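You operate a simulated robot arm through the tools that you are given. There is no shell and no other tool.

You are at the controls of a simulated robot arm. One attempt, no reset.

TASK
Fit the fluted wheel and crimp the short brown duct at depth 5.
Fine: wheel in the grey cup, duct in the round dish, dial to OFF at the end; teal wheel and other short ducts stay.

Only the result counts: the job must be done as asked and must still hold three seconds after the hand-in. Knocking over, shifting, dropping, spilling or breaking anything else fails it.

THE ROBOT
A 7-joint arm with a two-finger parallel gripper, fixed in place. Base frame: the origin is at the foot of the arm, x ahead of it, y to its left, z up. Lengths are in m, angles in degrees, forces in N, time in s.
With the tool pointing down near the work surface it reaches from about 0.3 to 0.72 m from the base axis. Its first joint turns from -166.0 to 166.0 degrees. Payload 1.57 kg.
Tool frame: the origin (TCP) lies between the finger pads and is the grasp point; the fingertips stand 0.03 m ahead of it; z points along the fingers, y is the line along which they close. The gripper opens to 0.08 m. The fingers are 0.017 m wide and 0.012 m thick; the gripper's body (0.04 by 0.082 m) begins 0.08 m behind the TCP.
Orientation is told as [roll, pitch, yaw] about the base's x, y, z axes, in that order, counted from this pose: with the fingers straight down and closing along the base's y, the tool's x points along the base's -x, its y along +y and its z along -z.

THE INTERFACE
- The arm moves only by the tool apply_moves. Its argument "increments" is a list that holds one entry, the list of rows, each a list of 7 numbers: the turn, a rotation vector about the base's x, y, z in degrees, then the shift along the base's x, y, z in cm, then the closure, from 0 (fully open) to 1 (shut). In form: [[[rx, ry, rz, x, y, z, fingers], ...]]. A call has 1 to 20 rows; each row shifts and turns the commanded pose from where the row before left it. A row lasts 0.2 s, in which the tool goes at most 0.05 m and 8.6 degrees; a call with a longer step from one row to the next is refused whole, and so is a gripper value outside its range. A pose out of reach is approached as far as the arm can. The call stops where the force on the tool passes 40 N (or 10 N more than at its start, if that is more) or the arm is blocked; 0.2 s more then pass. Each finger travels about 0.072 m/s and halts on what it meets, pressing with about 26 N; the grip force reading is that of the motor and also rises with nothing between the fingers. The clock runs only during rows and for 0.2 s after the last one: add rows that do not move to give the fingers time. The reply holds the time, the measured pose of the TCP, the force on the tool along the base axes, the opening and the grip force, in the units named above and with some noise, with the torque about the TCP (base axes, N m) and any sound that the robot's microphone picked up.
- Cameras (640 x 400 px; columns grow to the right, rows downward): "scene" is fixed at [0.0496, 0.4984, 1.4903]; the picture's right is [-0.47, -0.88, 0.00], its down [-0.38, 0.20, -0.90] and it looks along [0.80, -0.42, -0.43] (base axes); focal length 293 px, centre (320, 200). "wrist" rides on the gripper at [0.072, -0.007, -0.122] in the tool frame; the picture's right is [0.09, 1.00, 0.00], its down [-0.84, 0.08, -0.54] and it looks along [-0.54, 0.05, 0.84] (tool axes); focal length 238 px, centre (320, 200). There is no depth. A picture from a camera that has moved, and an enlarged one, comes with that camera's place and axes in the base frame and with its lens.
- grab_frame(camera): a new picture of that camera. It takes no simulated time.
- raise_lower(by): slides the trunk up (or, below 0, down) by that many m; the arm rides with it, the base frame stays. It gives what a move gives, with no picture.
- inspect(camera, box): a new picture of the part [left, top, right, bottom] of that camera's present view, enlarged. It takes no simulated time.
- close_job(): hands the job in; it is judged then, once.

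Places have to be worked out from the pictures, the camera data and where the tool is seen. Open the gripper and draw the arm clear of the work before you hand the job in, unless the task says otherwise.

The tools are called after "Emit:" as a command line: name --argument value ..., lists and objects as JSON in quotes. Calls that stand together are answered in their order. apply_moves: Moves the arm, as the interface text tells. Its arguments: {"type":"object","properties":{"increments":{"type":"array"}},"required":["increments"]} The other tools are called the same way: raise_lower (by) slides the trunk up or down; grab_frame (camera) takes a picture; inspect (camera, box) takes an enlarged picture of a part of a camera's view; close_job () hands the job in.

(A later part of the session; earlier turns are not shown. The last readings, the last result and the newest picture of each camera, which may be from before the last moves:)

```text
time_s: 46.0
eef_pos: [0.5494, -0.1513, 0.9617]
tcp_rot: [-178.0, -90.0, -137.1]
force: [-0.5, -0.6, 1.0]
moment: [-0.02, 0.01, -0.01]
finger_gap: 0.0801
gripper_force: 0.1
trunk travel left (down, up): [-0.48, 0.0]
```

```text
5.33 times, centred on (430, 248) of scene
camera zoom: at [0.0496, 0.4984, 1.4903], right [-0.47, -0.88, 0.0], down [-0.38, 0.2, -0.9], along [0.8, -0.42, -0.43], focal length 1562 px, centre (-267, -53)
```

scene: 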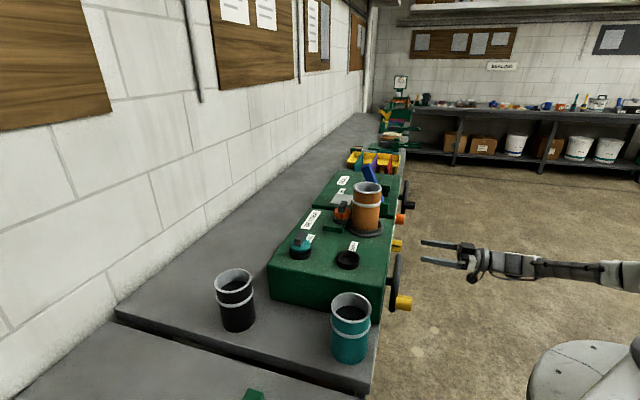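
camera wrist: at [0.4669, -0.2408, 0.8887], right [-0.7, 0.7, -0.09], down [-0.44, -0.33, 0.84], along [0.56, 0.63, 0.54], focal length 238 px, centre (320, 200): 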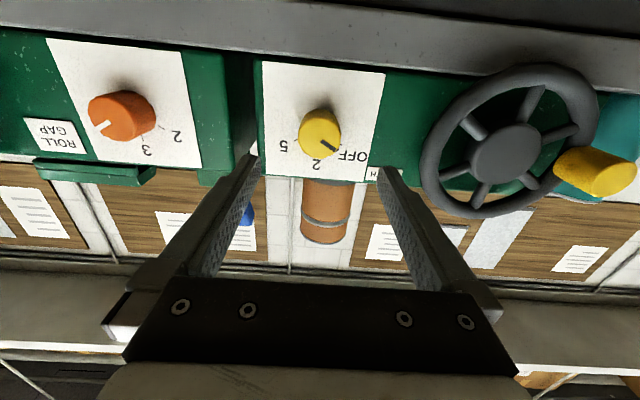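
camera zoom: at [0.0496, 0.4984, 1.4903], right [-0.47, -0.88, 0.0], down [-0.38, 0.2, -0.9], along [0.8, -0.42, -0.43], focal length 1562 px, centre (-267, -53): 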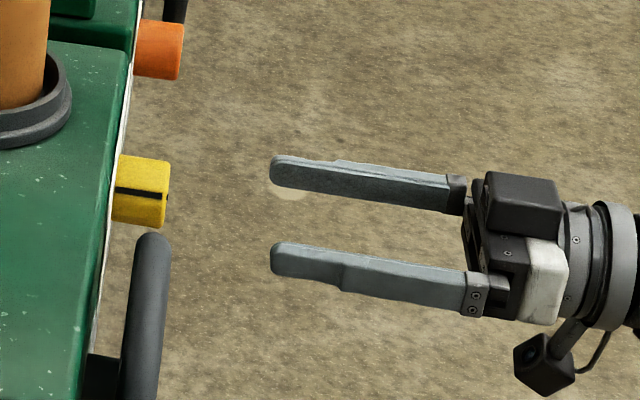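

Aligned to ~1 mm. I roll the tool -60° about the dial axis, then check before advancing.

Emit:
apply_moves --increments '[[[-5.303, -5.303, 0, 0, 0, 0, 0], [-5.303, -5.303, 0, 0, 0, 0, 0], [-5.303, -5.303, 0, 0, 0, 0, 0], [-5.303, -5.303, 0, 0, 0, 0, 0], [-5.303, -5.303, 0, 0, 0, 0, 0], [-5.303, -5.303, 0, 0, 0, 0, 0], [-5.303, -5.303, 0, 0, 0, 0, 0], [-5.303, -5.303, 0, 0, 0, 0, 0], [0, 0, 0, 0, 0, 0, 0]]]'

Emit:
grab_frame --camera "wrist"

Emit:
inspect --camera "scene" --box '[370, 210, 490, 285]'

```text
time_s: 48.0
eef_pos: [0.5469, -0.1611, 1.009]
tcp_rot: [-89.1, -30.4, 134.8]
force: [-0.1, -0.8, -0.2]
moment: [-0.02, -0.03, 0.01]
finger_gap: 0.0801
gripper_force: 0.1
out of reach, approached as far as the arm can: row 7, 8
trunk travel left (down, up): [-0.48, 0.0]
```

```text
taken
camera wrist: at [0.5068, -0.294, 0.9797], right [-0.31, 0.29, -0.91], down [-0.92, 0.16, 0.36], along [0.25, 0.94, 0.22], focal length 238 px, centre (320, 200)
```

wrist: 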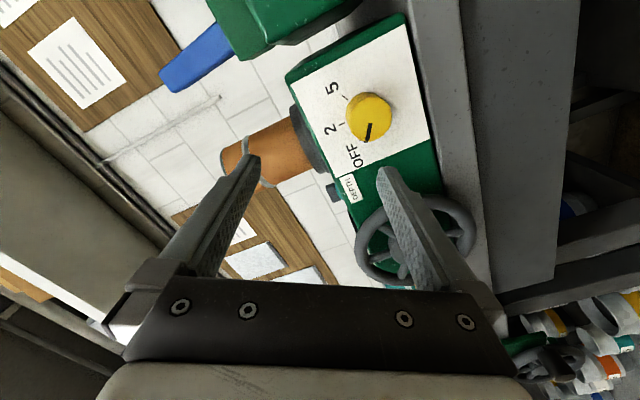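

```text
5.33 times, centred on (430, 248) of scene
camera zoom: at [0.0496, 0.4984, 1.4903], right [-0.47, -0.88, 0.0], down [-0.38, 0.2, -0.9], along [0.8, -0.42, -0.43], focal length 1562 px, centre (-267, -53)
```

zoom: 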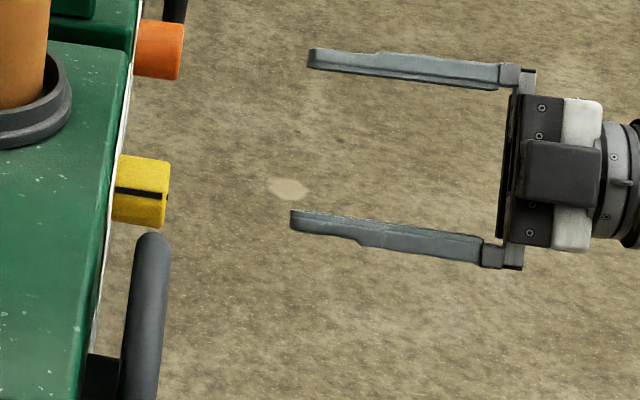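

Roll -60° is reached in orientation but position was pulled ~5 cm up, so the arm wants a lower trunk for this pose. I move up then lower the trunk 0.15 m to compensate.

Emit:
apply_moves --increments '[[[0, 0, 0, 0, 0, 3, 0], [0, 0, 0, 0, 0, 3, 0], [0, 0, 0, 0, 0, 3, 0], [0, 0, 0, 0, 0, 0, 0]]]'

Emit:
raise_lower --by -0.15

```text
time_s: 49.0
eef_pos: [0.5448, -0.1615, 1.0983]
tcp_rot: [-90.0, -30.0, 134.9]
force: [-0.6, 0.0, -0.2]
moment: [0.01, 0.02, 0.01]
finger_gap: 0.08
gripper_force: 0.1
trunk travel left (down, up): [-0.48, 0.0]
```

```text
time_s: 50.7
eef_pos: [0.5455, -0.1621, 0.9482]
tcp_rot: [-90.0, -30.0, 134.8]
force: [0.4, 0.1, 0.3]
moment: [0.0, 0.01, 0.0]
finger_gap: 0.08
gripper_force: 0.0
trunk travel left (down, up): [-0.33, 0.15]
```

Now near the dial height with the roll intact. I centre on the dial axis and verify.

Emit:
apply_moves --increments '[[[0, 0, 0, -0.36, 0.36, 1.15, 0], [0, 0, 0, 0.9, 0.9, 0, 0], [0, 0, 0, 0, 0, 0, 0]]]'

Emit:
grab_frame --camera "wrist"

Emit:
inspect --camera "scene" --box '[370, 210, 490, 285]'

```text
time_s: 51.5
eef_pos: [0.5519, -0.15, 0.9582]
tcp_rot: [-90.0, -30.2, 134.9]
force: [0.9, -0.1, 0.7]
moment: [0.01, 0.0, -0.01]
finger_gap: 0.0797
gripper_force: 0.1
trunk travel left (down, up): [-0.33, 0.15]
```

```text
taken
camera wrist: at [0.5117, -0.2815, 0.9265], right [-0.3, 0.3, -0.91], down [-0.92, 0.16, 0.35], along [0.25, 0.94, 0.23], focal length 238 px, centre (320, 200)
```

wrist: 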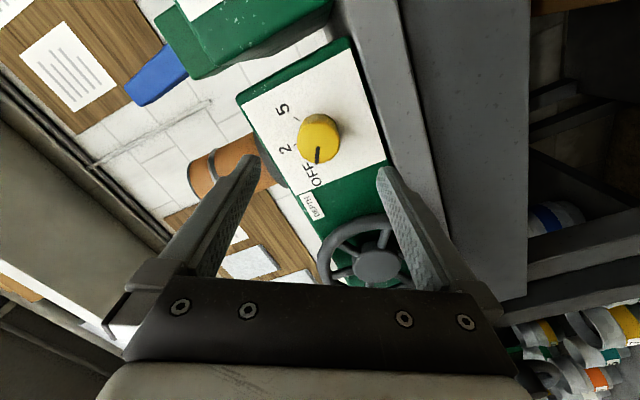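

```text
5.33 times, centred on (430, 248) of scene
camera zoom: at [0.0496, 0.4984, 1.4903], right [-0.47, -0.88, 0.0], down [-0.38, 0.2, -0.9], along [0.8, -0.42, -0.43], focal length 1562 px, centre (-267, -53)
```

zoom: 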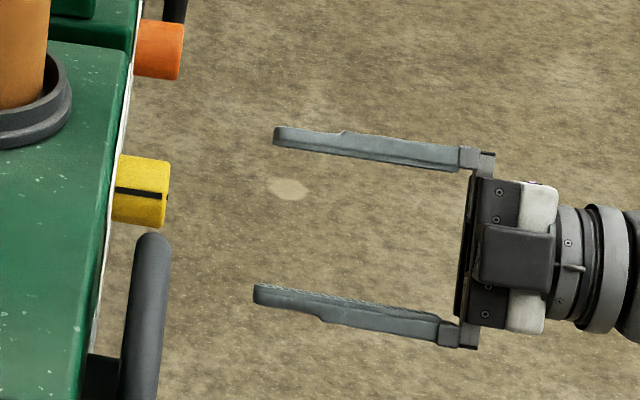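

Aligned with the dial at roll -60°. I narrow the fingers to ~55 mm and advance 7.8 cm along the dial axis so the pads surround the knob.

Emit:
apply_moves --increments '[[[0, 0, 0, 0, 0, 0, 0.3], [0, 0, 0, 2.0, 2.0, 0.1, 0.3], [0, 0, 0, 2.0, 2.0, 0, 0.3], [0, 0, 0, 1.0, 1.0, 0, 0.3], [0, 0, 0, 0.5, 0.5, 0, 0.3], [0, 0, 0, 0, 0, 0, 0.3]]]'

Emit:
grab_frame --camera "wrist"

Emit:
inspect --camera "scene" --box '[370, 210, 450, 285]'

```text
time_s: 52.9
eef_pos: [0.6051, -0.0939, 0.9597]
tcp_rot: [-90.0, -30.0, 134.8]
force: [0.7, 0.4, -0.2]
moment: [0.01, -0.03, -0.03]
finger_gap: 0.0557
gripper_force: 0.1
trunk travel left (down, up): [-0.33, 0.15]
```

```text
taken
camera wrist: at [0.5641, -0.2265, 0.9284], right [-0.3, 0.3, -0.91], down [-0.92, 0.16, 0.35], along [0.25, 0.94, 0.23], focal length 238 px, centre (320, 200)
```

wrist: 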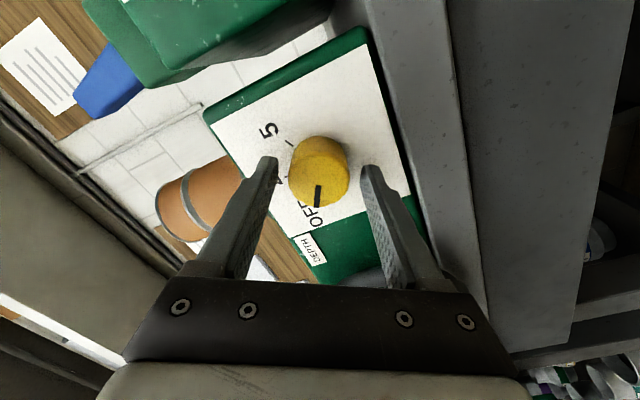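

```text
5.33 times, centred on (410, 248) of scene
camera zoom: at [0.0496, 0.4984, 1.4903], right [-0.47, -0.88, 0.0], down [-0.38, 0.2, -0.9], along [0.8, -0.42, -0.43], focal length 1562 px, centre (-160, -53)
```

zoom: 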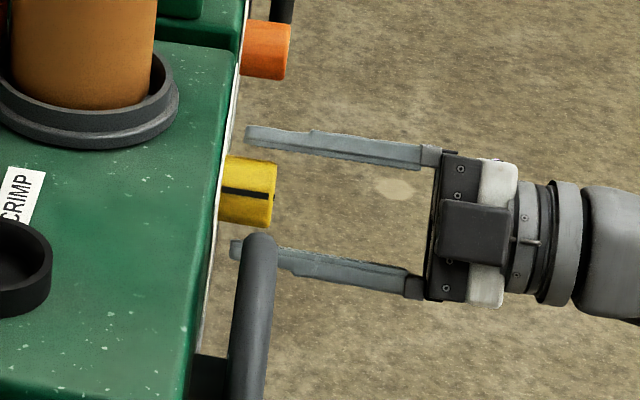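

The knob sits between the fingers. I advance another 4 mm and close on it.

Emit:
apply_moves --increments '[[[0, 0, 0, 0.3, 0.3, 0, 0.3], [0, 0, 0, 0, 0, 0, 0.5], [0, 0, 0, 0, 0, 0, 0.8], [0, 0, 0, 0, 0, 0, 1], [0, 0, 0, 0, 0, 0, 1]]]'

Emit:
inspect --camera "wrist" --box '[240, 100, 400, 220]'

```text
time_s: 54.1
eef_pos: [0.609, -0.0922, 0.9602]
tcp_rot: [-90.0, -30.1, 134.9]
force: [0.0, 0.0, 1.3]
moment: [0.08, -0.05, 0.09]
finger_gap: 0.0393
gripper_force: 43.9
trunk travel left (down, up): [-0.33, 0.15]
```

```text
3.33 times, centred on (320, 160) of wrist
camera zoom: at [0.5673, -0.2237, 0.9291], right [-0.3, 0.3, -0.91], down [-0.92, 0.16, 0.35], along [0.25, 0.94, 0.23], focal length 794 px, centre (320, 333)
```

zoom: 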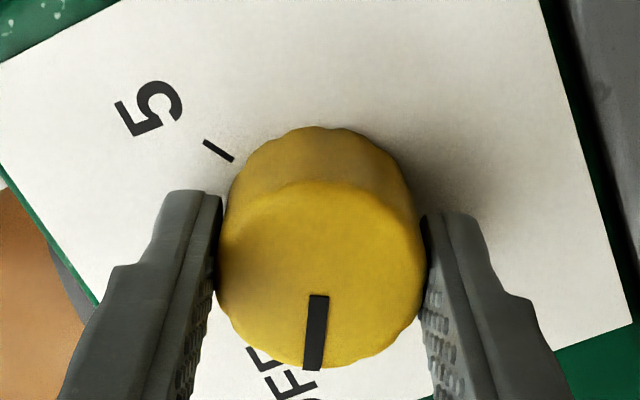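

Firmly gripped. I turn clockwise (positive about the forward axis) 30° first and check the response.

Emit:
apply_moves --increments '[[[5.303, 5.303, 0, 0, 0, 0, 1], [5.303, 5.303, 0, 0, 0, 0, 1], [5.303, 5.303, 0, 0, 0, 0, 1], [5.303, 5.303, 0, 0, 0, 0, 1], [0, 0, 0, 0, 0, 0, 1]]]'

Emit:
inspect --camera "wrist" --box '[240, 100, 400, 220]'

```text
time_s: 55.3
eef_pos: [0.6077, -0.0917, 0.9598]
tcp_rot: [-90.0, -60.1, 134.9]
force: [-7.3, -0.7, 3.7]
moment: [0.51, -0.49, 0.53]
finger_gap: 0.0393
gripper_force: 44.7
trunk travel left (down, up): [-0.33, 0.15]
```

```text
3.33 times, centred on (320, 160) of wrist
camera zoom: at [0.5507, -0.207, 0.9005], right [-0.58, 0.58, -0.58], down [-0.73, -0.04, 0.69], along [0.37, 0.81, 0.44], focal length 794 px, centre (320, 333)
```

zoom: 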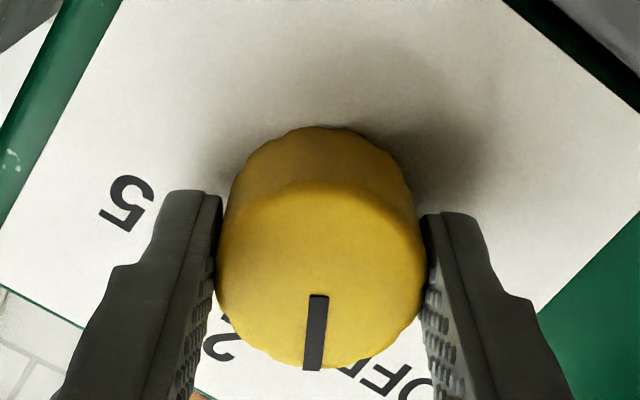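

The dial turns with the gripper. I continue 60° more, then check again.

Emit:
apply_moves --increments '[[[5.303, 5.303, 0, 0, 0, 0, 1], [5.303, 5.303, 0, 0, 0, 0, 1], [5.303, 5.303, 0, 0, 0, 0, 1], [5.303, 5.303, 0, 0, 0, 0, 1], [5.303, 5.303, 0, 0, 0, 0, 1], [5.303, 5.303, 0, 0, 0, 0, 1], [5.303, 5.303, 0, 0, 0, 0, 1], [5.303, 5.303, 0, 0, 0, 0, 1], [0, 0, 0, 0, 0, 0, 1]]]'

Emit:
inspect --camera "wrist" --box '[240, 100, 400, 220]'

Emit:
inspect --camera "scene" --box '[300, 170, 420, 260]'

```text
time_s: 57.3
eef_pos: [0.6089, -0.0922, 0.9615]
tcp_rot: [90.1, -59.9, -45.1]
force: [-0.9, -6.1, 10.5]
moment: [0.16, -0.14, -0.23]
finger_gap: 0.0393
gripper_force: 44.0
trunk travel left (down, up): [-0.33, 0.15]
```

```text
3.33 times, centred on (320, 160) of wrist
camera zoom: at [0.5004, -0.1565, 0.8939], right [-0.64, 0.64, 0.42], down [-0.14, -0.63, 0.76], along [0.76, 0.43, 0.49], focal length 794 px, centre (320, 333)
```

zoom: 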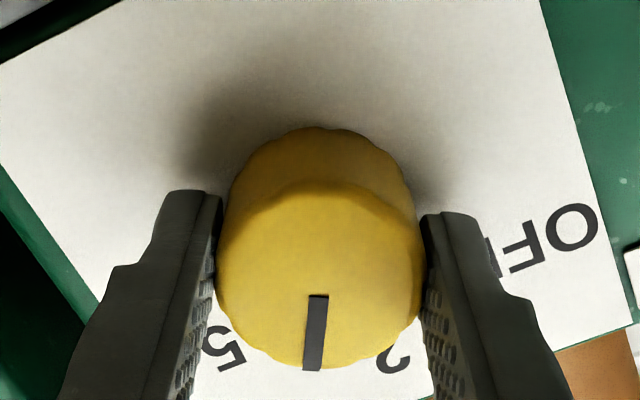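

```text
4.44 times, centred on (360, 215) of scene
camera zoom: at [0.0496, 0.4984, 1.4903], right [-0.47, -0.88, 0.0], down [-0.38, 0.2, -0.9], along [0.8, -0.42, -0.43], focal length 1301 px, centre (142, 133)
```

zoom: 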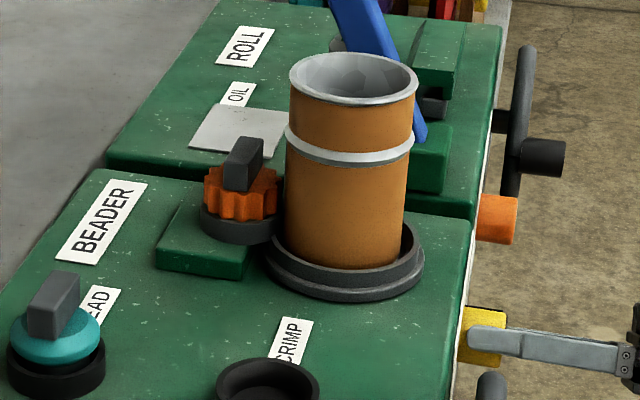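

Pointer is between 2 and 5. I turn the remaining 30°.

Emit:
apply_moves --increments '[[[5.303, 5.303, 0, 0, 0, 0, 1], [5.303, 5.303, 0, 0, 0, 0, 1], [5.303, 5.303, 0, 0, 0, 0, 1], [5.303, 5.303, 0, 0, 0, 0, 1], [0, 0, 0, 0, 0, 0, 1]]]'

Emit:
inspect --camera "wrist" --box '[240, 100, 400, 220]'

Emit:
inspect --camera "scene" --box '[300, 170, 420, 260]'

```text
time_s: 58.5
eef_pos: [0.6088, -0.0923, 0.9602]
tcp_rot: [90.1, -29.8, -45.0]
force: [11.2, -5.8, 12.0]
moment: [0.45, -0.42, -0.71]
finger_gap: 0.0392
gripper_force: 44.5
trunk travel left (down, up): [-0.33, 0.15]
```

```text
3.33 times, centred on (320, 160) of wrist
camera zoom: at [0.4803, -0.1365, 0.9174], right [-0.41, 0.41, 0.82], down [0.1, -0.87, 0.48], along [0.91, 0.28, 0.31], focal length 794 px, centre (320, 333)
```

zoom: 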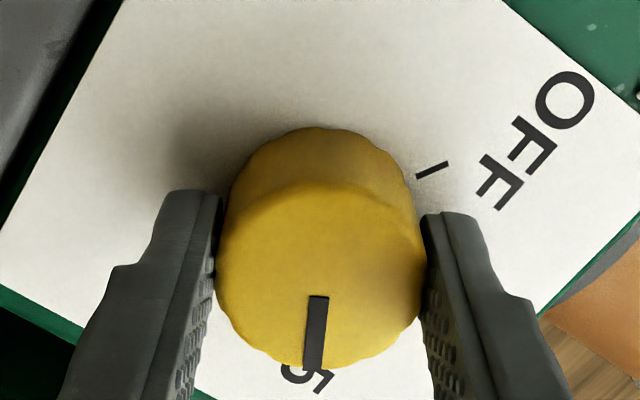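

```text
4.44 times, centred on (360, 215) of scene
camera zoom: at [0.0496, 0.4984, 1.4903], right [-0.47, -0.88, 0.0], down [-0.38, 0.2, -0.9], along [0.8, -0.42, -0.43], focal length 1301 px, centre (142, 133)
```

zoom: 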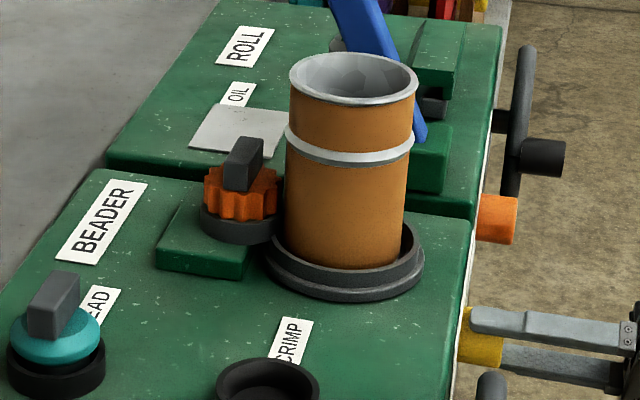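

The pointer should be at 5. I open slightly, retract straight back and verify.

Emit:
apply_moves --increments '[[[0, 0, 0, 0, 0, 0, 0.6], [0, 0, 0, 0, 0, 0, 0.3], [0, 0, 0, 0, 0, 0, 0.3], [0, 0, 0, -1, -1, 0, 0.3], [0, 0, 0, -2, -2, 0, 0.3], [0, 0, 0, -3, -3, 0, 0.3], [0, 0, 0, -3, -3, 0, 0], [0, 0, 0, 0, 0, 0, 0]]]'

Emit:
grab_frame --camera "wrist"

Emit:
inspect --camera "wrist" --box '[240, 80, 400, 200]'

```text
time_s: 60.3
eef_pos: [0.5191, -0.1811, 0.9605]
tcp_rot: [90.0, -30.1, -44.9]
force: [-1.0, 0.0, 1.3]
moment: [0.0, 0.0, 0.0]
finger_gap: 0.0802
gripper_force: 0.0
trunk travel left (down, up): [-0.33, 0.15]
```

```text
taken
camera wrist: at [0.3902, -0.2264, 0.9182], right [-0.41, 0.41, 0.82], down [0.1, -0.87, 0.49], along [0.91, 0.28, 0.31], focal length 238 px, centre (320, 200)
```

wrist: 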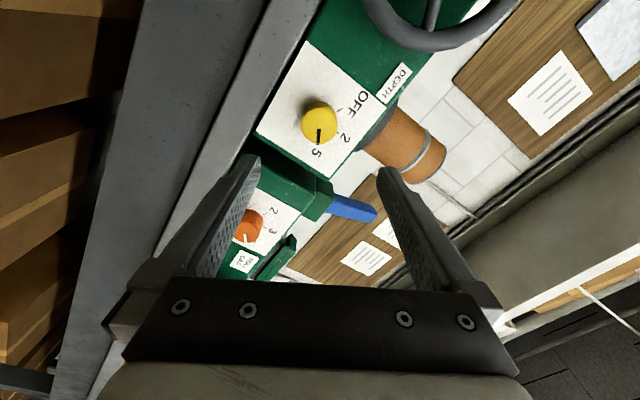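

```text
3.33 times, centred on (320, 140) of wrist
camera zoom: at [0.3902, -0.2264, 0.9182], right [-0.41, 0.41, 0.82], down [0.1, -0.87, 0.49], along [0.91, 0.28, 0.31], focal length 794 px, centre (320, 400)
```

zoom: 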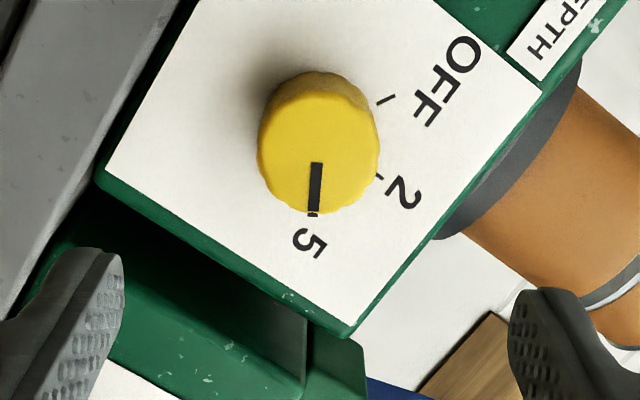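

The dial pointer is on the 5 tick. Now the handwheel: I undo the roll, come back to a tool tilted 30° from vertical, and stage above/in front of the crank knob.

Emit:
apply_moves --increments '[[[-5.303, -5.303, 0, 0, 0, 1.1, 0], [-5.303, -5.303, 0, 0, 0, 1.1, 0], [-5.303, -5.303, 0, 0, 0, 1.1, 0], [-5.303, -5.303, 0, 0, 0, 1.1, 0], [-5.303, -5.303, 0, 0, 0, 1.1, 0], [-5.303, -5.303, 0, 0, 0, 1.1, 0], [-5.303, -5.303, 0, 0, 0, 1.1, 0], [-5.303, -5.303, 0, 0, 0, 1.1, 0], [0, 0, 0, 0, 0, 0, 0]]]'

Emit:
apply_moves --increments '[[[-5.303, 5.303, 0, -1.735, 2.55, 0.4, 0], [-5.303, 5.303, 0, -1.735, 2.55, 0.4, 0], [-5.303, 5.303, 0, -1.735, 2.55, 0.4, 0], [-5.303, 5.303, 0, -1.735, 2.55, 0.4, 0], [-5.303, 5.303, 0, -1.735, 2.55, 0.4, 0], [-5.303, 5.303, 0, -1.735, 2.55, 0.4, 0], [-5.303, 5.303, 0, -1.735, 2.55, 0.4, 0], [-5.303, 5.303, 0, -1.735, 2.55, 0.4, 0], [0, 0, 0, 0, 0, 0, 0]]]'

Emit:
grab_frame --camera "wrist"

Emit:
inspect --camera "scene" --box '[320, 200, 480, 320]'

```text
time_s: 62.3
eef_pos: [0.5191, -0.1811, 1.0493]
tcp_rot: [-59.6, -89.9, 104.5]
force: [-0.1, 0.1, 0.8]
moment: [-0.01, 0.04, 0.01]
finger_gap: 0.0801
gripper_force: 0.1
trunk travel left (down, up): [-0.33, 0.15]
```

```text
time_s: 64.3
eef_pos: [0.3794, 0.0231, 1.0784]
tcp_rot: [0.1, -29.8, 45.0]
force: [-0.7, -0.3, 0.2]
moment: [0.0, 0.01, 0.04]
finger_gap: 0.08
gripper_force: 0.0
trunk travel left (down, up): [-0.33, 0.15]
```

```text
taken
camera wrist: at [0.2969, -0.0684, 1.1466], right [-0.76, 0.65, -0.05], down [0.27, 0.38, 0.89], along [0.59, 0.66, -0.46], focal length 238 px, centre (320, 200)
```

wrist: 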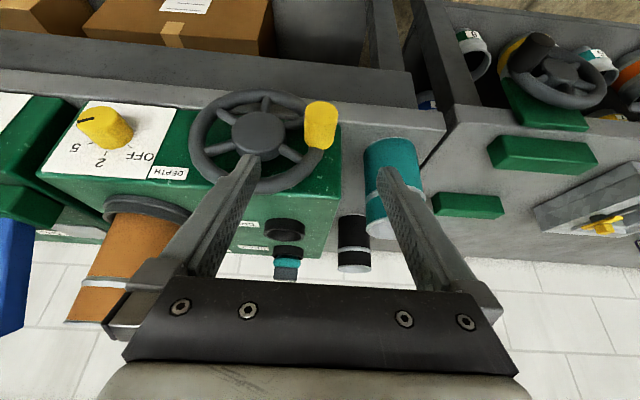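

```text
3.33 times, centred on (400, 260) of scene
camera zoom: at [0.0496, 0.4984, 1.4903], right [-0.47, -0.88, 0.0], down [-0.38, 0.2, -0.9], along [0.8, -0.42, -0.43], focal length 976 px, centre (53, 0)
```

zoom: 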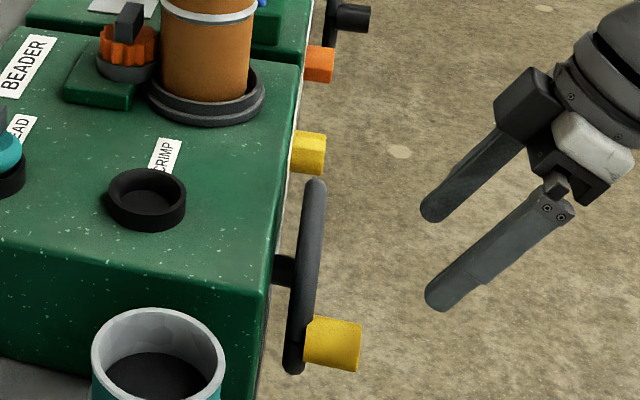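

Good pose. I zoom on the crank knob for refined coordinates.

Emit:
inspect --camera "wrist" --box '[190, 80, 350, 200]'

Emit:
inspect --camera "scene" --box '[370, 245, 430, 320]'

```text
3.33 times, centred on (270, 140) of wrist
camera zoom: at [0.2969, -0.0684, 1.1466], right [-0.76, 0.65, -0.05], down [0.27, 0.38, 0.89], along [0.59, 0.66, -0.46], focal length 794 px, centre (487, 400)
```

zoom: 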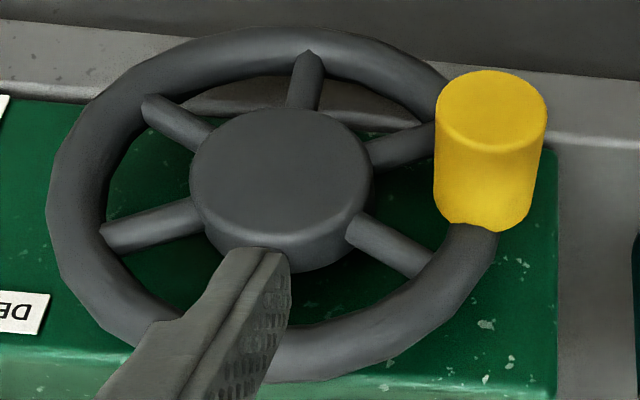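

```text
5.33 times, centred on (400, 282) of scene
camera zoom: at [0.0496, 0.4984, 1.4903], right [-0.47, -0.88, 0.0], down [-0.38, 0.2, -0.9], along [0.8, -0.42, -0.43], focal length 1562 px, centre (-107, -240)
```

zoom: 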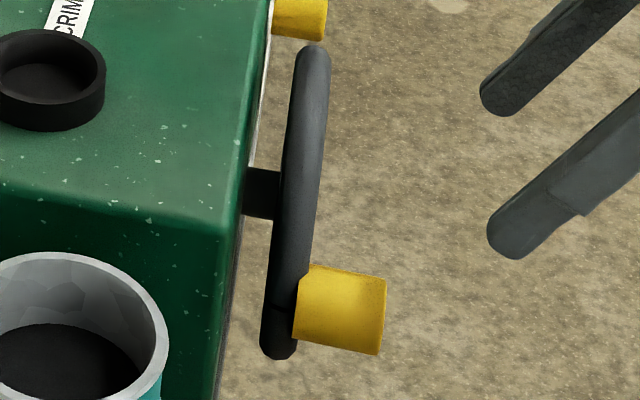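

Crank knob end is at e≈0.252 (x,y≈0.414,0.057), z≈0.961; wheel radius ≈0.068 about z≈0.963. I slide down along the tool axis so the fingers straddle the knob.

Emit:
apply_moves --increments '[[[0, 0, 0, 0.7, 0.7, -2.2, 0.3], [0, 0, 0, 0.7, 0.7, -2.2, 0.3], [0, 0, 0, 0.7, 0.7, -2.2, 0.3], [0, 0, 0, 0.7, 0.7, -2.2, 0.3], [0, 0, 0, 0.77, 0.76, -2.07, 0.3], [0, 0, 0, 0, 0, 0, 0.3]]]'

Emit:
grab_frame --camera "wrist"

Emit:
inspect --camera "scene" --box '[350, 225, 450, 325]'

```text
time_s: 65.7
eef_pos: [0.4165, 0.0594, 0.9714]
tcp_rot: [0.0, -30.0, 44.9]
force: [1.4, -0.1, 0.3]
moment: [-0.01, 0.02, 0.02]
finger_gap: 0.0562
gripper_force: 0.0
trunk travel left (down, up): [-0.33, 0.15]
```

```text
taken
camera wrist: at [0.3328, -0.033, 1.0397], right [-0.76, 0.65, -0.05], down [0.27, 0.38, 0.89], along [0.59, 0.66, -0.46], focal length 238 px, centre (320, 200)
```

wrist: 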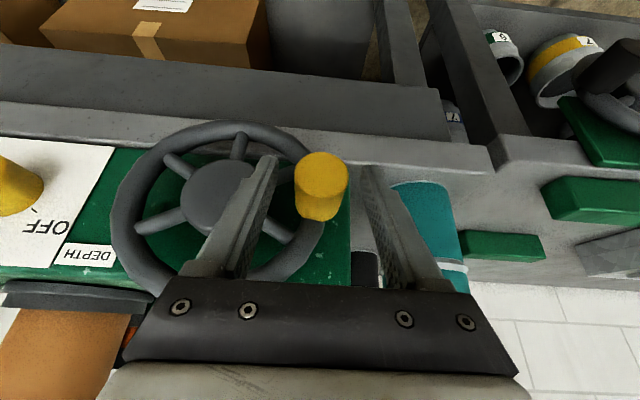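

```text
4.00 times, centred on (400, 275) of scene
camera zoom: at [0.0496, 0.4984, 1.4903], right [-0.47, -0.88, 0.0], down [-0.38, 0.2, -0.9], along [0.8, -0.42, -0.43], focal length 1171 px, centre (0, -100)
```

zoom: 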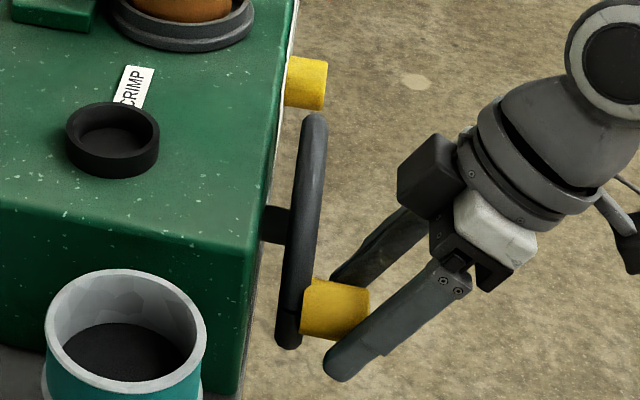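

The fingers straddle the crank knob. I close on it.

Emit:
apply_moves --increments '[[[0, 0, 0, 0, 0, 0, 0.5], [0, 0, 0, 0, 0, 0, 0.8], [0, 0, 0, 0, 0, 0, 1], [0, 0, 0, 0, 0, 0, 1]]]'

Emit:
inspect --camera "wrist" --box '[200, 100, 440, 280]'

Emit:
inspect --camera "scene" --box '[350, 225, 450, 325]'

```text
time_s: 66.7
eef_pos: [0.415, 0.0584, 0.9707]
tcp_rot: [0.1, -30.0, 45.0]
force: [-0.3, 1.5, -2.4]
moment: [0.15, -0.07, 0.09]
finger_gap: 0.0336
gripper_force: 41.0
trunk travel left (down, up): [-0.33, 0.15]
```

```text
2.22 times, centred on (320, 190) of wrist
camera zoom: at [0.3324, -0.0329, 1.0399], right [-0.76, 0.65, -0.05], down [0.27, 0.38, 0.89], along [0.59, 0.66, -0.46], focal length 530 px, centre (320, 222)
```

zoom: 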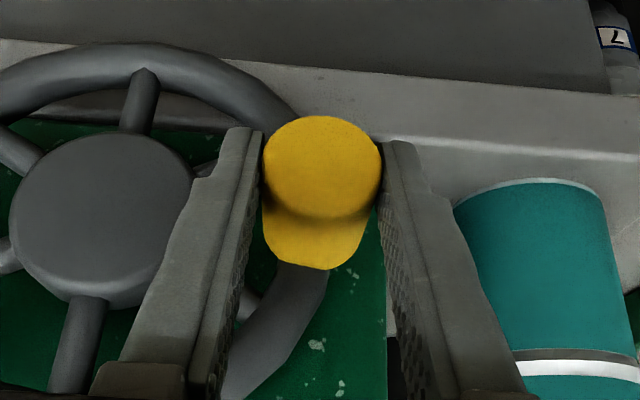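

```text
4.00 times, centred on (400, 275) of scene
camera zoom: at [0.0496, 0.4984, 1.4903], right [-0.47, -0.88, 0.0], down [-0.38, 0.2, -0.9], along [0.8, -0.42, -0.43], focal length 1171 px, centre (0, -100)
```

zoom: 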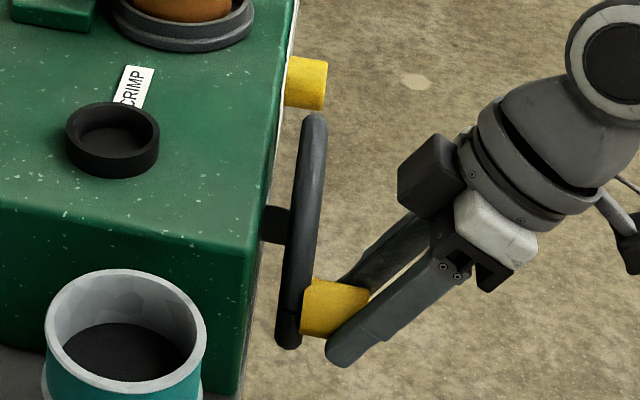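

Gripped. I turn the handwheel clockwise (knob up first), starting with 30° to check resistance and whether the dish turns.

Emit:
apply_moves --increments '[[[0, 0, 0, 0.164, -0.164, 1.76, 1], [0, 0, 0, 0.48, -0.48, 1.64, 1], [0, 0, 0, 0, 0, 0, 1]]]'

Emit:
inspect --camera "wrist" --box '[200, 100, 440, 280]'

Emit:
inspect --camera "scene" --box '[320, 170, 440, 320]'

```text
time_s: 67.5
eef_pos: [0.4204, 0.0555, 1.0066]
tcp_rot: [0.2, -30.0, 45.1]
force: [-14.7, 13.5, 3.1]
moment: [0.29, 0.52, -0.24]
finger_gap: 0.0332
gripper_force: 41.8
trunk travel left (down, up): [-0.33, 0.15]
```

```text
2.22 times, centred on (320, 190) of wrist
camera zoom: at [0.3374, -0.0377, 1.075], right [-0.76, 0.65, -0.05], down [0.27, 0.38, 0.89], along [0.59, 0.66, -0.46], focal length 530 px, centre (320, 222)
```

zoom: 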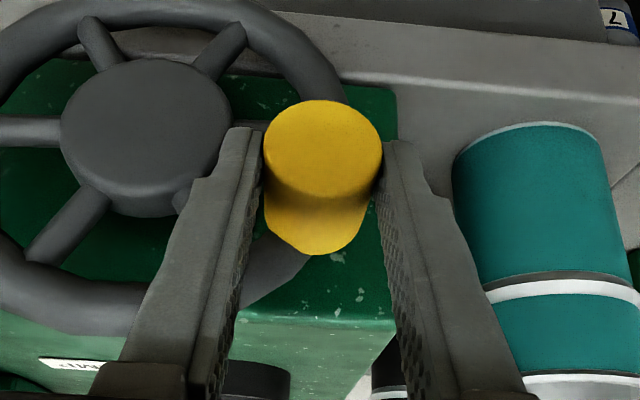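

```text
2.67 times, centred on (380, 245) of scene
camera zoom: at [0.0496, 0.4984, 1.4903], right [-0.47, -0.88, 0.0], down [-0.38, 0.2, -0.9], along [0.8, -0.42, -0.43], focal length 781 px, centre (160, 80)
```

zoom: 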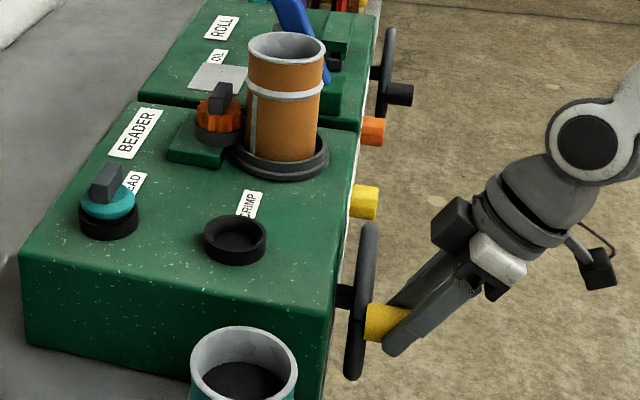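

The duct has rotated (a seam stripe came into view) and the handwheel turns easily; the 20 N sideways load shows the true centre is ~5 mm higher than assumed. I correct the arc and continue to the top.

Emit:
apply_moves --increments '[[[0, 0, 0, 0.474, -0.474, 1.7, 1], [0, 0, 0, 0.926, -0.926, 1.2, 1], [0, 0, 0, 1.11, -1.11, 0.82, 1], [0, 0, 0, 1.23, -1.23, 0.38, 1], [0, 0, 0, 0, 0, 0, 1]]]'

Emit:
inspect --camera "wrist" --box '[200, 100, 440, 280]'

Emit:
inspect --camera "scene" --box '[320, 170, 440, 320]'

```text
time_s: 68.7
eef_pos: [0.4613, 0.0139, 1.0489]
tcp_rot: [-0.2, -30.1, 44.9]
force: [-7.5, 7.5, 4.9]
moment: [0.99, 0.31, 0.25]
finger_gap: 0.0334
gripper_force: 41.6
trunk travel left (down, up): [-0.33, 0.15]
```

```text
2.22 times, centred on (320, 190) of wrist
camera zoom: at [0.3773, -0.0778, 1.1174], right [-0.76, 0.65, -0.05], down [0.27, 0.38, 0.89], along [0.59, 0.66, -0.46], focal length 530 px, centre (320, 222)
```

zoom: 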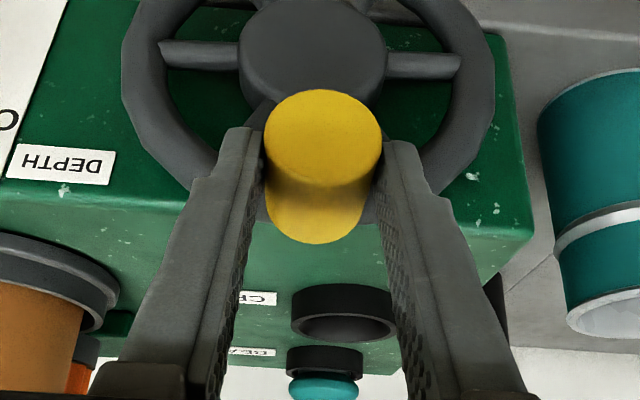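

```text
2.67 times, centred on (380, 245) of scene
camera zoom: at [0.0496, 0.4984, 1.4903], right [-0.47, -0.88, 0.0], down [-0.38, 0.2, -0.9], along [0.8, -0.42, -0.43], focal length 781 px, centre (160, 80)
```

zoom: 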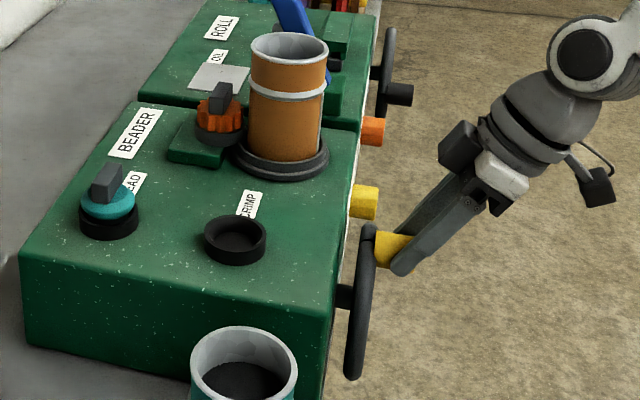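

Fitting the three measured points gives a crank circle of radius 0.072 m; the load is just ~10 N drag. I continue over the top and down the far side.

Emit:
apply_moves --increments '[[[0, 0, 0, 1.397, -1.397, -0.07, 1], [0, 0, 0, 1.266, -1.266, -0.56, 1], [0, 0, 0, 1.119, -1.119, -1.01, 1], [0, 0, 0, 0.897, -0.897, -1.38, 1], [0, 0, 0, 0, 0, 0, 1]]]'

Emit:
inspect --camera "wrist" --box '[200, 100, 440, 280]'

Emit:
inspect --camera "scene" --box '[320, 170, 440, 320]'

```text
time_s: 69.9
eef_pos: [0.5053, -0.032, 1.0152]
tcp_rot: [0.1, -30.0, 44.9]
force: [-7.5, 12.3, -7.9]
moment: [0.36, 0.01, 0.0]
finger_gap: 0.0335
gripper_force: 41.6
trunk travel left (down, up): [-0.33, 0.15]
```

```text
2.22 times, centred on (320, 190) of wrist
camera zoom: at [0.422, -0.1232, 1.0833], right [-0.76, 0.65, -0.04], down [0.27, 0.38, 0.89], along [0.59, 0.66, -0.46], focal length 530 px, centre (320, 222)
```

zoom: 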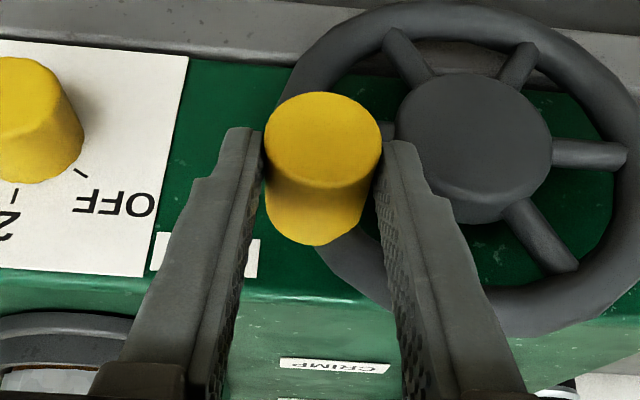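

```text
2.67 times, centred on (380, 245) of scene
camera zoom: at [0.0496, 0.4984, 1.4903], right [-0.47, -0.88, 0.0], down [-0.38, 0.2, -0.9], along [0.8, -0.42, -0.43], focal length 781 px, centre (160, 80)
```

zoom: 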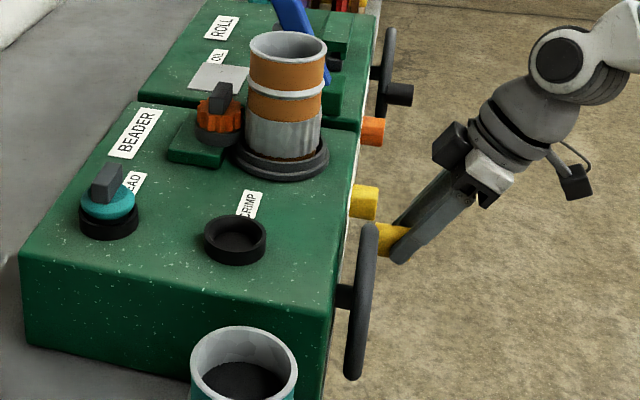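

A corrugated crimped band appeared around the lower part of the duct. I inspect it closely.

Emit:
inspect --camera "scene" --box '[335, 175, 395, 240]'

```text
6.15 times, centred on (365, 208) of scene
camera zoom: at [0.0496, 0.4984, 1.4903], right [-0.47, -0.88, 0.0], down [-0.38, 0.2, -0.9], along [0.8, -0.42, -0.43], focal length 1802 px, centre (43, 154)
```

zoom: 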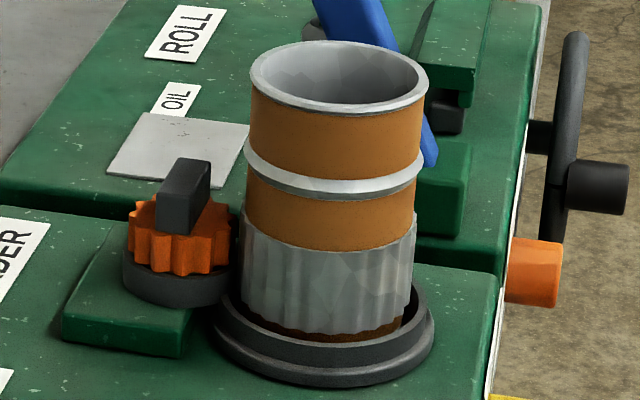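

The crimp band is forming well. I continue toward a full turn with a refined circle (centre e≈0.3205, z≈0.980 in TCP terms, R≈0.069), watching force and the duct.

Emit:
apply_moves --increments '[[[0, 0, 0, 0.318, -0.318, -2.08, 1], [0, 0, 0, 0.17, -0.17, -1.79, 1], [0, 0, 0, -0.17, 0.17, -1.79, 1], [0, 0, 0, -0.481, 0.481, -1.66, 1], [0, 0, 0, 0, 0, 0, 1]]]'

Emit:
inspect --camera "wrist" --box '[200, 100, 440, 280]'

Emit:
inspect --camera "scene" --box '[320, 170, 440, 320]'

```text
time_s: 71.2
eef_pos: [0.5109, -0.0384, 0.9449]
tcp_rot: [-1.1, -30.5, 44.8]
force: [-1.4, -1.9, 5.7]
moment: [-0.32, -0.15, -0.21]
finger_gap: 0.0336
gripper_force: 41.5
trunk travel left (down, up): [-0.33, 0.15]
stopped in row 5: the force on the tool passed its limit at 41 N (the readings are from after the stop); the commanded pose is now the measured one
```

```text
2.22 times, centred on (320, 190) of wrist
camera zoom: at [0.4257, -0.1282, 1.013], right [-0.75, 0.66, -0.06], down [0.26, 0.38, 0.89], along [0.61, 0.65, -0.45], focal length 530 px, centre (320, 222)
```

zoom: 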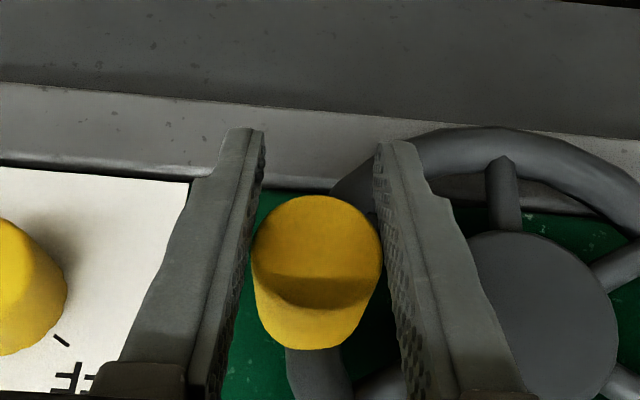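

```text
2.67 times, centred on (380, 245) of scene
camera zoom: at [0.0496, 0.4984, 1.4903], right [-0.47, -0.88, 0.0], down [-0.38, 0.2, -0.9], along [0.8, -0.42, -0.43], focal length 781 px, centre (160, 80)
```

zoom: 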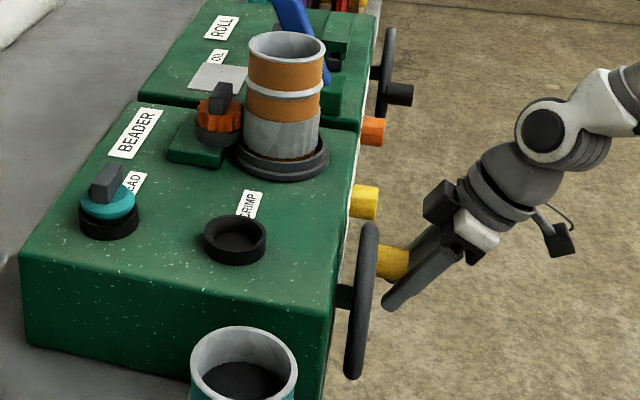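

The knob slid in the grip during the downward stroke (force limit), wheel at ~190°. I inspect the duct's crimp state now.

Emit:
inspect --camera "scene" --box '[335, 175, 395, 240]'

Emit:
inspect --camera "scene" --box '[370, 235, 430, 310]'

```text
6.15 times, centred on (365, 208) of scene
camera zoom: at [0.0496, 0.4984, 1.4903], right [-0.47, -0.88, 0.0], down [-0.38, 0.2, -0.9], along [0.8, -0.42, -0.43], focal length 1802 px, centre (43, 154)
```

zoom: 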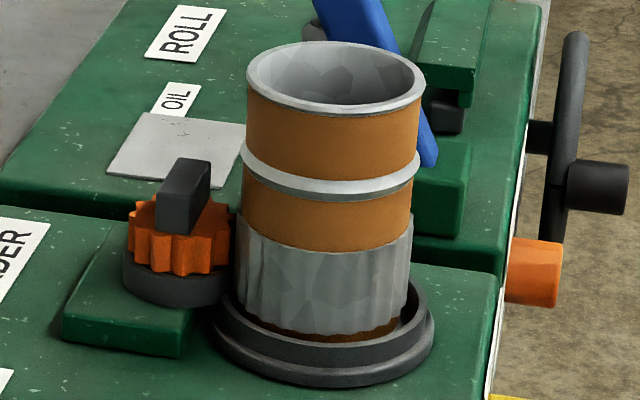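

```text
5.33 times, centred on (400, 272) of scene
camera zoom: at [0.0496, 0.4984, 1.4903], right [-0.47, -0.88, 0.0], down [-0.38, 0.2, -0.9], along [0.8, -0.42, -0.43], focal length 1562 px, centre (-107, -187)
```

zoom: 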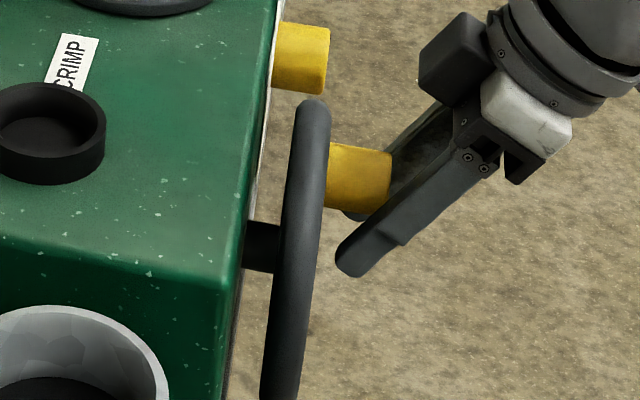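

The crimp band covers the whole visible side. I release the knob, back away along the tool axis, and then look at the duct's front side too.

Emit:
apply_moves --increments '[[[0, 0, 0, 0, 0, 0, 0.6], [0, 0, 0, 0, 0, 0, 0.2], [0, 0, 0, 0, 0, 0, 0], [0, 0, 0, -1.4, -1.4, 3.4, 0], [0, 0, 0, -1.4, -1.4, 3.4, 0], [0, 0, 0, -2, -2, 3, 0], [0, 0, 0, -2, -2, 3, 0], [0, 0, 0, 0, 0, 0, 0]]]'

Emit:
grab_frame --camera "wrist"

Emit:
inspect --camera "scene" --box '[320, 170, 440, 320]'

```text
time_s: 73.0
eef_pos: [0.4427, -0.1061, 1.0725]
tcp_rot: [-1.0, -30.3, 44.8]
force: [0.6, 0.2, 0.4]
moment: [-0.03, 0.0, 0.02]
finger_gap: 0.0801
gripper_force: 0.0
trunk travel left (down, up): [-0.33, 0.15]
```

```text
taken
camera wrist: at [0.3571, -0.196, 1.1395], right [-0.75, 0.66, -0.06], down [0.26, 0.38, 0.89], along [0.61, 0.65, -0.45], focal length 238 px, centre (320, 200)
```

wrist: 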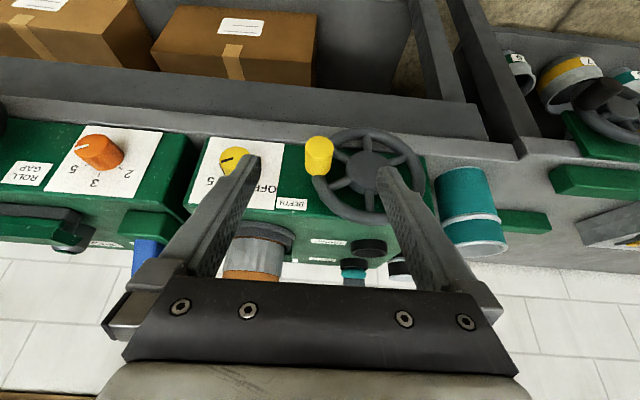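

```text
2.67 times, centred on (380, 245) of scene
camera zoom: at [0.0496, 0.4984, 1.4903], right [-0.47, -0.88, 0.0], down [-0.38, 0.2, -0.9], along [0.8, -0.42, -0.43], focal length 781 px, centre (160, 80)
```

zoom: 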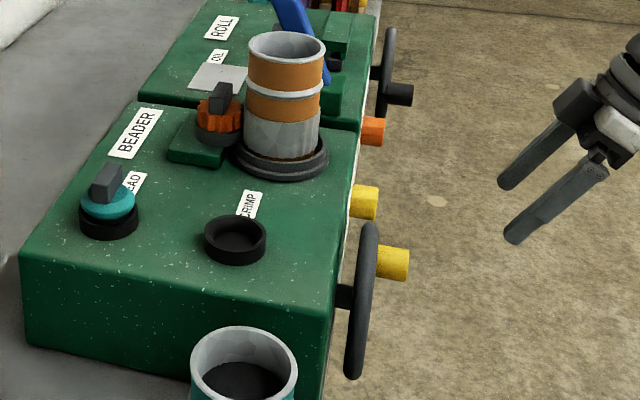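

The front side of the duct also shows the band. I zoom on the duct front and the dial.

Emit:
inspect --camera "wrist" --box '[190, 130, 350, 290]'

```text
2.50 times, centred on (270, 210) of wrist
camera zoom: at [0.3571, -0.196, 1.1395], right [-0.75, 0.66, -0.06], down [0.26, 0.38, 0.89], along [0.61, 0.65, -0.45], focal length 596 px, centre (445, 175)
```

zoom: 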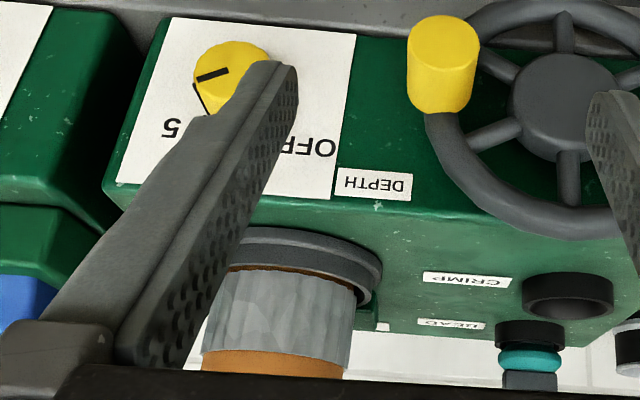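

The band is present on both sides, so the crimp at depth 5 is done. Now I return to the dial: pitch horizontal, move in front of it and pre-roll +60° so I can turn it back 120° to OFF.

Emit:
apply_moves --increments '[[[0.6, 0.6, 0.7, 0, 0, 0, 0], [5.28, -5.28, 0, 1.32, -0.576, -0.25, 0], [5.28, -5.28, 0, 1.32, -0.576, -0.25, 0], [5.28, -5.28, 0, 1.32, -0.576, -0.25, 0], [5.28, -5.28, 0, 1.32, -0.576, -0.25, 0], [5.28, -5.28, 0, 1.32, -0.576, -0.25, 0], [5.28, -5.28, 0, 1.32, -0.576, -0.25, 0], [5.28, -5.28, 0, 1.32, -0.576, -0.25, 0], [5.28, -5.28, 0, 1.32, -0.576, -0.25, 0], [0, 0, 0, 0, 0, 0, 0]]]'

Emit:
apply_moves --increments '[[[5.303, 5.303, 0, 0, 0, -1.15, 0], [5.303, 5.303, 0, 0, 0, -1.15, 0], [5.303, 5.303, 0, 0, 0, -1.15, 0], [5.303, 5.303, 0, 0, 0, -1.15, 0], [5.303, 5.303, 0, 0, 0, -1.15, 0], [5.303, 5.303, 0, 0, 0, -1.15, 0], [5.303, 5.303, 0, 0, 0, -1.15, 0], [5.303, 5.303, 0, 0, 0, -1.15, 0], [0, 0, 0, 0, 0, 0, 0]]]'

Emit:
grab_frame --camera "wrist"

Emit:
inspect --camera "scene" --box '[320, 180, 480, 300]'

```text
time_s: 75.2
eef_pos: [0.5482, -0.1526, 1.0538]
tcp_rot: [-163.7, -89.9, -151.2]
force: [-0.1, -0.5, 0.0]
moment: [0.04, -0.01, 0.01]
finger_gap: 0.0799
gripper_force: 0.0
trunk travel left (down, up): [-0.33, 0.15]
```

```text
time_s: 77.2
eef_pos: [0.5471, -0.152, 0.9603]
tcp_rot: [90.1, -29.8, -45.1]
force: [0.1, -0.2, 0.8]
moment: [0.01, 0.0, 0.01]
finger_gap: 0.08
gripper_force: 0.0
trunk travel left (down, up): [-0.33, 0.15]
```

```text
taken
camera wrist: at [0.4191, -0.195, 0.9179], right [-0.41, 0.41, 0.82], down [0.1, -0.87, 0.48], along [0.91, 0.28, 0.31], focal length 238 px, centre (320, 200)
```

wrist: 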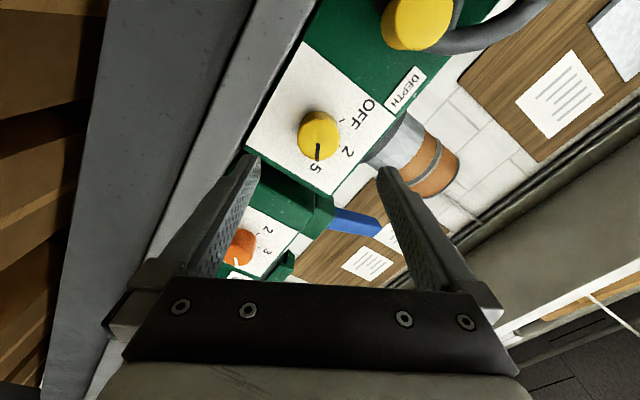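

```text
3.33 times, centred on (400, 240) of scene
camera zoom: at [0.0496, 0.4984, 1.4903], right [-0.47, -0.88, 0.0], down [-0.38, 0.2, -0.9], along [0.8, -0.42, -0.43], focal length 976 px, centre (53, 67)
```

zoom: 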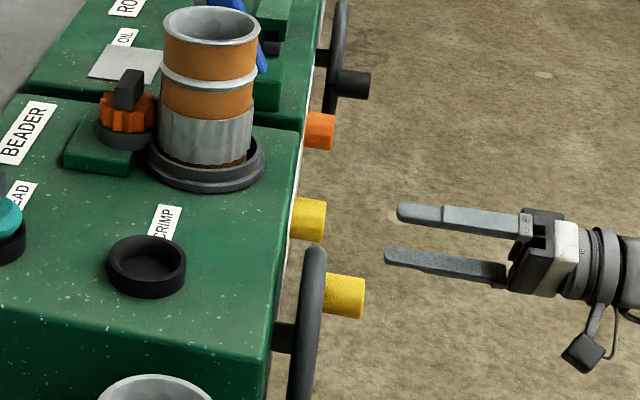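

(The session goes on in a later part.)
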